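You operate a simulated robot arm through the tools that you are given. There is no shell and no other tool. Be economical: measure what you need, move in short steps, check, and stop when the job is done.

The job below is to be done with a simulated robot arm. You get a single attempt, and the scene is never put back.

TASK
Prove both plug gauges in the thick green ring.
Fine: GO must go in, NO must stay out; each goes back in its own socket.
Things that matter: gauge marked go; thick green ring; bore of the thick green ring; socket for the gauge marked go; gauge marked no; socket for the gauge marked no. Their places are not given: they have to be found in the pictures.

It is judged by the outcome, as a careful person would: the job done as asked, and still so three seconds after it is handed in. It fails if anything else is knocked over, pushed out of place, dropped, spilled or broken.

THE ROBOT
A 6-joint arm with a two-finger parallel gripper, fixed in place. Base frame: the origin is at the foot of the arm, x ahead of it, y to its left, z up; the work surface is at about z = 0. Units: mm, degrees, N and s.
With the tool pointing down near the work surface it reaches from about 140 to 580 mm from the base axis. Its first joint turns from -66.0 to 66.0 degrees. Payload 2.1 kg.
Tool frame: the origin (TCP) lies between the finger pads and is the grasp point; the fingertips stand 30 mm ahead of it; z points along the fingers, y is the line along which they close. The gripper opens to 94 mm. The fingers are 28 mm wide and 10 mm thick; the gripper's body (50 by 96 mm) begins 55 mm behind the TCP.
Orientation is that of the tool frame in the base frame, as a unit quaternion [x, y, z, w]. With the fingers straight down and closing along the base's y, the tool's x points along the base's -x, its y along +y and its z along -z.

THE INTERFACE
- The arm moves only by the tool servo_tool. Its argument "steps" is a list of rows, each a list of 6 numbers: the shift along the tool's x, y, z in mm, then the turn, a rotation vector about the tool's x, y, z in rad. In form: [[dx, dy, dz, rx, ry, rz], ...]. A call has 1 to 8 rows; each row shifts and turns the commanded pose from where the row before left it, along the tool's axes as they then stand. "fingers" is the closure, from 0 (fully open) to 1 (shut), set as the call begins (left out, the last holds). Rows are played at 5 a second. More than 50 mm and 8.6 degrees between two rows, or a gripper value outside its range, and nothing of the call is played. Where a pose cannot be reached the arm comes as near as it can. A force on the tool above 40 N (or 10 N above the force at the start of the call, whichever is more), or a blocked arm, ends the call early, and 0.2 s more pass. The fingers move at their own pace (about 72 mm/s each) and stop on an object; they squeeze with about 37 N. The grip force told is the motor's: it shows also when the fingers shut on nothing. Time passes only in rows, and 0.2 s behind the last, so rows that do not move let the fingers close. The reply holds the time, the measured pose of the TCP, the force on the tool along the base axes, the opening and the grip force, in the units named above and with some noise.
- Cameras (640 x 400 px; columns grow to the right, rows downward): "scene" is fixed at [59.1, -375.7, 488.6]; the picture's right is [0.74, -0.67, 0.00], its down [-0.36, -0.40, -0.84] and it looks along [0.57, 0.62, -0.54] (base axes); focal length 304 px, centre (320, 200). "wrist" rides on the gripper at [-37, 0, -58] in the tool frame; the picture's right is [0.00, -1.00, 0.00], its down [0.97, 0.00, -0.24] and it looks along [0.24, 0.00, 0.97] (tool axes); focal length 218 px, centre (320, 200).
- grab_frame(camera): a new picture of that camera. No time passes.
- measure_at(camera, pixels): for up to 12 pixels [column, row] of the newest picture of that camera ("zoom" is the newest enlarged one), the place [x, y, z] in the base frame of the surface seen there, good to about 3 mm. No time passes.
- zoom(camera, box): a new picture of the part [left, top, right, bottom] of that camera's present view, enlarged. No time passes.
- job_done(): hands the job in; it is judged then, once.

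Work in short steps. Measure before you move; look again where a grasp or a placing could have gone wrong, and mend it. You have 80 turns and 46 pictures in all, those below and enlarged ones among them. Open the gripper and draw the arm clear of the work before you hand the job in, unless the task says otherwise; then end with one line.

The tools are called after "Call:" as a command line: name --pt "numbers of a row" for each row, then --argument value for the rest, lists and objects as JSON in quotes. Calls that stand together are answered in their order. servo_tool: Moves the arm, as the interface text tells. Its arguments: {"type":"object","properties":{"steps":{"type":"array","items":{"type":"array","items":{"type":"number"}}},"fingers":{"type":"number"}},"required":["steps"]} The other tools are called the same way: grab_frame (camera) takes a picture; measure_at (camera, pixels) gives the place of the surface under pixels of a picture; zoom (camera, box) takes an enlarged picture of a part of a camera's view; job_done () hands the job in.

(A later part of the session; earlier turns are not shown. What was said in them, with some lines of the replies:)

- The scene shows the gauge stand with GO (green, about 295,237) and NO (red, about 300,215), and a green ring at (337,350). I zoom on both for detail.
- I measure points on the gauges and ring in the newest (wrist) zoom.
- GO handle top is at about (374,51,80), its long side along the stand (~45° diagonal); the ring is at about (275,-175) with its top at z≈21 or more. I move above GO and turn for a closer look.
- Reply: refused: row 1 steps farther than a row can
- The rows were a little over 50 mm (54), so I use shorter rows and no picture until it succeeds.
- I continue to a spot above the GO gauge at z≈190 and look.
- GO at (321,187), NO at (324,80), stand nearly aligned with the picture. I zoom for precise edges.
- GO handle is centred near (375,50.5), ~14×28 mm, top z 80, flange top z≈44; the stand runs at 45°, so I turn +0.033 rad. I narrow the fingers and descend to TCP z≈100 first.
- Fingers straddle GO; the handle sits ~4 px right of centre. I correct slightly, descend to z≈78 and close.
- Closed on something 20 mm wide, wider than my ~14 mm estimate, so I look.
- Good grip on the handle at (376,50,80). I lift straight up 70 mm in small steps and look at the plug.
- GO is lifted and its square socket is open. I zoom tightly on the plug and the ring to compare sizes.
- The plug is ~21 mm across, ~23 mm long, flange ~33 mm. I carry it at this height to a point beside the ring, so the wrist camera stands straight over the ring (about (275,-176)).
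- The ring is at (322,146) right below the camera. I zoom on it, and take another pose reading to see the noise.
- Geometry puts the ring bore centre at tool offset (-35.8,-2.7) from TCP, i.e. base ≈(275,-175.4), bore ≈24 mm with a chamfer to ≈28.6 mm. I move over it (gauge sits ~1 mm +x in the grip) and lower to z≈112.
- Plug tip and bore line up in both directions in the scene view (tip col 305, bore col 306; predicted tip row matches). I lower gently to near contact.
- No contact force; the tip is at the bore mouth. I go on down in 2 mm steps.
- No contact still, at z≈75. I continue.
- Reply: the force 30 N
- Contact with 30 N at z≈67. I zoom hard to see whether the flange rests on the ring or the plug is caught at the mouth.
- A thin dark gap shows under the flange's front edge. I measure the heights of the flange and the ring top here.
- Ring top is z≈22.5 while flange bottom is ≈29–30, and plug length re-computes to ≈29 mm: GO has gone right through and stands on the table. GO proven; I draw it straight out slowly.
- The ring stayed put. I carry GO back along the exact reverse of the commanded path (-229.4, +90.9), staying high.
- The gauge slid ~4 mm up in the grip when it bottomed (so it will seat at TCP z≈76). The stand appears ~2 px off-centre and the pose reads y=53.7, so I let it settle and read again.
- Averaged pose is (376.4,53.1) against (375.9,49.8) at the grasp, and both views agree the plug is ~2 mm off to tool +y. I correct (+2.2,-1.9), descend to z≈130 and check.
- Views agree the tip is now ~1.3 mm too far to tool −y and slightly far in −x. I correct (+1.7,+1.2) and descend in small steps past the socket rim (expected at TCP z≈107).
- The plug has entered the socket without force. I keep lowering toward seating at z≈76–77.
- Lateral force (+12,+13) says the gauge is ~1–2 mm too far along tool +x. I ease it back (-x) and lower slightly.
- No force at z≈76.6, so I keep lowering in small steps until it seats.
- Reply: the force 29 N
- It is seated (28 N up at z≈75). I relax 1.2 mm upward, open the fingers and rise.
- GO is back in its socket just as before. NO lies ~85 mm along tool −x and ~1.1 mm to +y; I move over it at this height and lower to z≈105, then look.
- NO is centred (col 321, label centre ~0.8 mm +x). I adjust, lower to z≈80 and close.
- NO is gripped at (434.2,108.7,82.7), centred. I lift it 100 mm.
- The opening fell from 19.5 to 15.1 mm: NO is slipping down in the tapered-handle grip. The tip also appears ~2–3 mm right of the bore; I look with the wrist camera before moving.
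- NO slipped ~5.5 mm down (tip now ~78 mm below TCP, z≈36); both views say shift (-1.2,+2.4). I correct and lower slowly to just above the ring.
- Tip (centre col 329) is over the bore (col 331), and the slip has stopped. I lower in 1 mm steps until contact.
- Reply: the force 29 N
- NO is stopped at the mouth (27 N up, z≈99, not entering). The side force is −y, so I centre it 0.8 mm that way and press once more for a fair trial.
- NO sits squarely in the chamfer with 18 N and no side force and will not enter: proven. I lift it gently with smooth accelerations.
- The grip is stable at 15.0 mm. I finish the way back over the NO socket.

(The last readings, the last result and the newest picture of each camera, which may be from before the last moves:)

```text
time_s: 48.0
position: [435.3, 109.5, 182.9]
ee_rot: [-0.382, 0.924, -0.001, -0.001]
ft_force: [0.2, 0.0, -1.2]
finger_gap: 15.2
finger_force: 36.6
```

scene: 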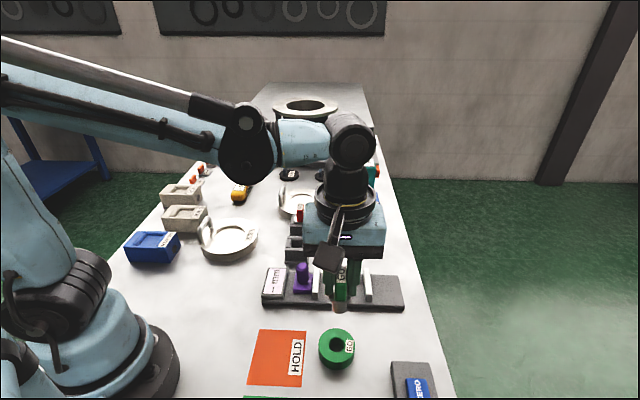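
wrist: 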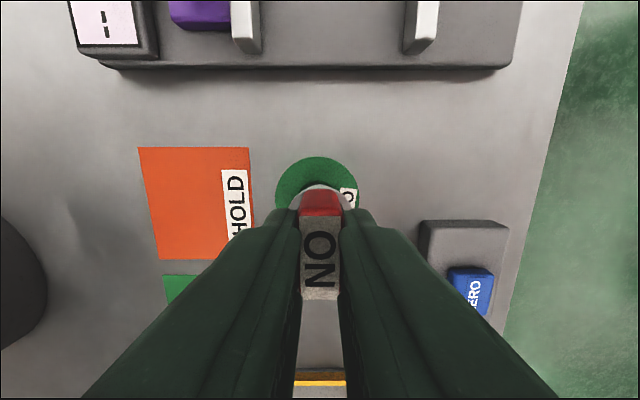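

Pose averages (434.8,109.5), target (434.6,109.1). I lower gently to z≈130 and check the alignment.

Call:
servo_tool --pt "0.4 -0.1 4 0 0 0" --pt "0 0 10 0 0 0" --pt "0 0 12 0 0 0" --pt "0 0 12 0 0 0" --pt "0 0 8 0 0 0" --pt "0 0 4 0 0 0" --pt "0 0 0 0 0 0"

Call:
zoom --camera "scene" --box '[270, 170, 335, 240]'

Call:
grab_frame --camera "wrist"

```text
time_s: 49.6
position: [433.8, 109.5, 132.0]
ee_rot: [-0.383, 0.924, -0.001, 0.0]
ft_force: [0.0, 0.1, -1.7]
finger_gap: 14.9
finger_force: 36.7
```

```text
5.71 times, centred on (302, 205) of scene
```

zoom: 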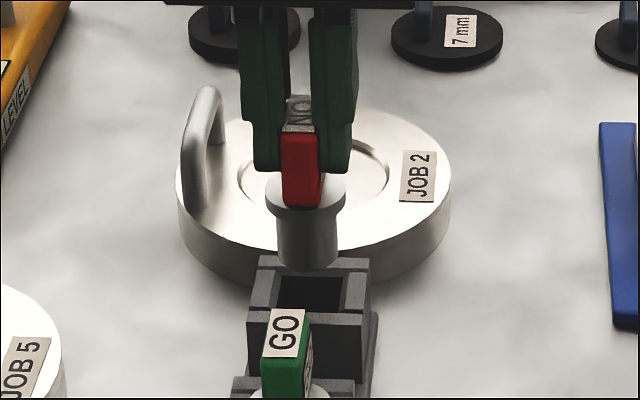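

```text
7 pictures are left
```

wrist: 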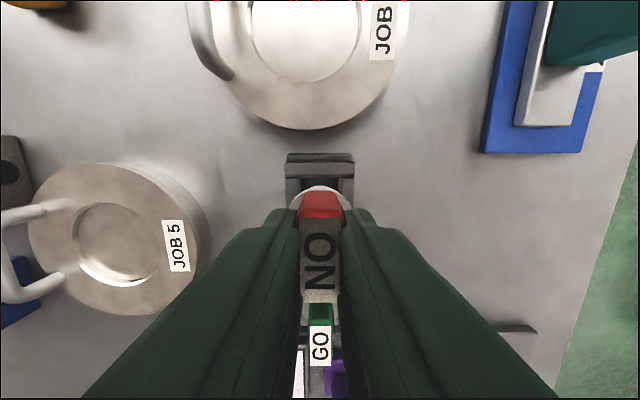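

Alignment looks good in both views (tip col 307 vs hole ~309; wrist stand centre 319.5 vs flange 320.5). I lower in small steps into the socket.

Call:
servo_tool --pt "0 -0.3 3 0 0 0" --pt "0 0 4 0 0 0" --pt "0 0 3 0 0 0" --pt "0 0 2 0 0 0" --pt "0 0 2 0 0 0" --pt "0 0 2 0 0 0" --pt "0 0 2 0 0 0"

```text
time_s: 51.2
position: [433.6, 108.8, 114.4]
ee_rot: [-0.383, 0.924, -0.001, 0.001]
ft_force: [0.1, -0.7, -1.6]
finger_gap: 15.4
finger_force: 37.5
```

No force at z≈114 (tip ≈36, inside the rim). I continue.

Call:
servo_tool --pt "0 0 2 0 0 0" --pt "0 0 3 0 0 0" --pt "0 0 3 0 0 0" --pt "0 0 3 0 0 0" --pt "0 0 3 0 0 0" --pt "0 0 3 0 0 0" --pt "0 0 2 0 0 0"

```text
time_s: 52.8
position: [433.9, 107.2, 95.5]
ee_rot: [-0.383, 0.924, 0.0, 0.0]
ft_force: [0.6, 5.4, 1.4]
finger_gap: 15.2
finger_force: 37.4
```

A slight +y side force; I nudge that way and continue toward seating (≈88).

Call:
servo_tool --pt "-0.4 0.4 1 0 0 0" --pt "0 0 1.5 0 0 0" --pt "0 0 1.5 0 0 0" --pt "0 0 0 0 0 0"

Call:
servo_tool --pt "0 0 0.8 0 0 0" --pt "0 0 0.8 0 0 0"

```text
time_s: 53.8
position: [435.0, 109.1, 90.6]
ee_rot: [-0.383, 0.924, -0.001, 0.001]
ft_force: [0.8, 1.1, -1.6]
finger_gap: 15.0
finger_force: 37.1
```

```text
time_s: 54.4
position: [435.1, 108.7, 88.5]
ee_rot: [-0.383, 0.924, 0.001, 0.001]
ft_force: [0.7, 0.3, -2.0]
finger_gap: 15.0
finger_force: 37.0
```

Call:
servo_tool --pt "0 0 0.7 0 0 0" --pt "0 0 0.7 0 0 0"

Call:
servo_tool --pt "0 0 0.6 0 0 0" --pt "0 0 0.4 0 0 0"

```text
time_s: 55.0
position: [434.2, 109.2, 87.9]
ee_rot: [-0.382, 0.924, -0.001, 0.0]
ft_force: [1.3, -0.3, -1.1]
finger_gap: 15.3
finger_force: 36.6
```

```text
time_s: 55.6
position: [435.1, 108.2, 88.4]
ee_rot: [-0.383, 0.924, -0.001, 0.001]
ft_force: [0.4, 0.7, -1.1]
finger_gap: 15.0
finger_force: 36.7
```

Still hanging free; I keep lowering until it seats.

Call:
servo_tool --pt "0 0 0.7 0 0 0" --pt "0 0 0.5 0 0 0"

Call:
servo_tool --pt "0 0 0.5 0 0 0" --pt "0 0 0.3 0 0 0"

```text
time_s: 56.2
position: [435.0, 108.9, 86.0]
ee_rot: [-0.383, 0.924, 0.0, 0.0]
ft_force: [0.0, -0.7, -1.8]
finger_gap: 15.1
finger_force: 37.2
```

```text
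time_s: 56.8
position: [434.6, 108.5, 85.7]
ee_rot: [-0.383, 0.924, -0.001, 0.001]
ft_force: [0.2, 0.0, -1.9]
finger_gap: 15.3
finger_force: 36.9
```

Call:
zoom --camera "scene" --box '[275, 190, 325, 235]'

Call:
servo_tool --pt "0 0 0.5 0 0 0" --pt "0 0 0.4 0 0 0"

```text
8.89 times, centred on (300, 212) of scene
```

zoom: 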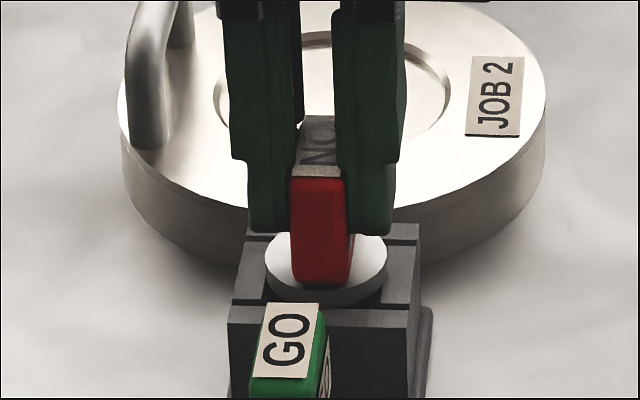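

```text
time_s: 57.4
position: [434.5, 107.2, 85.5]
ee_rot: [-0.382, 0.924, 0.0, 0.0]
ft_force: [-3.6, -1.8, 28.6]
finger_gap: 15.0
finger_force: 37.1
```

It has seated (28.6 N up). I relax 0.8 mm, open, and rise slowly.

Call:
servo_tool --pt "0 0 -0.8 0 0 0" --pt "0 0 0 0 0 0"

Call:
servo_tool --pt "0 0 0 0 0 0" --pt "0 0 0 0 0 0" --pt "0 0 -10 0 0 0" --pt "0 0 -25 0 0 0" --pt "0 0 -40 0 0 0" --pt "0 0 -40 0 0 0" --pt "0 0 -30 0 0 0" --pt "0 0 0 0 0 0" --fingers 0.5

Call:
servo_tool --pt "25 0 -40 0 0 0" --pt "40 0 -25 0 0 0" --pt "40 0 0 0 0 0" --pt "0 0 0 0 0 0" --pt "0 0 0 0 0 0" --fingers 0

Call:
grab_frame --camera "scene"

Call:
zoom --camera "scene" --box '[250, 180, 350, 280]'

```text
time_s: 58.0
position: [434.9, 108.3, 86.0]
ee_rot: [-0.383, 0.924, 0.0, 0.0]
ft_force: [-3.7, -1.7, 4.5]
finger_gap: 15.6
finger_force: 36.6
```

```text
time_s: 59.8
position: [434.9, 109.4, 231.6]
ee_rot: [-0.382, 0.924, 0.0, 0.001]
ft_force: [0.1, 0.5, 0.6]
finger_gap: 47.3
finger_force: 0.1
```

```text
time_s: 61.0
position: [358.9, 34.5, 296.9]
ee_rot: [-0.383, 0.924, -0.001, 0.001]
ft_force: [0.2, 0.6, 0.1]
finger_gap: 94.0
finger_force: 0.0
```

```text
5 pictures are left
```

scene: 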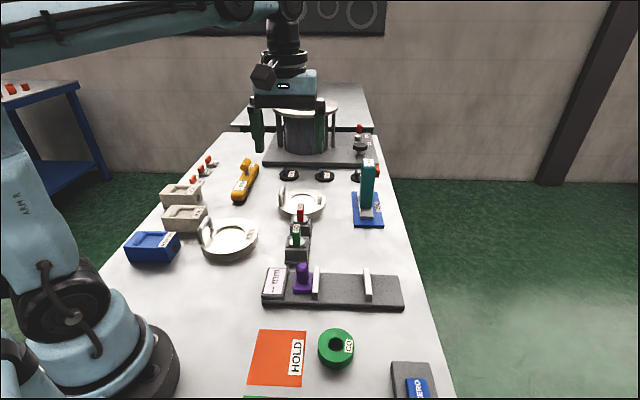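

```text
4.00 times, centred on (300, 230) of scene
```

zoom: 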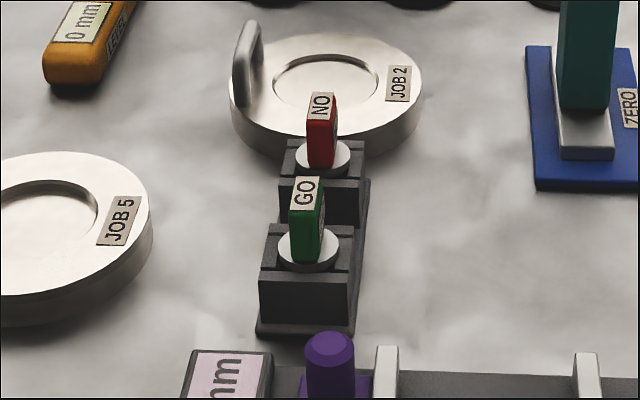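

Both gauges stand in their own sockets as at the start, the ring is in place, and the gripper is open and clear. I hand the job in.

Call:
job_done

```text
The job is handed in.
```

I tried both gauges in the thick green ring: GO went in until it bottomed on the table, NO stopped at the mouth of the bore, and each is back in its own socket.
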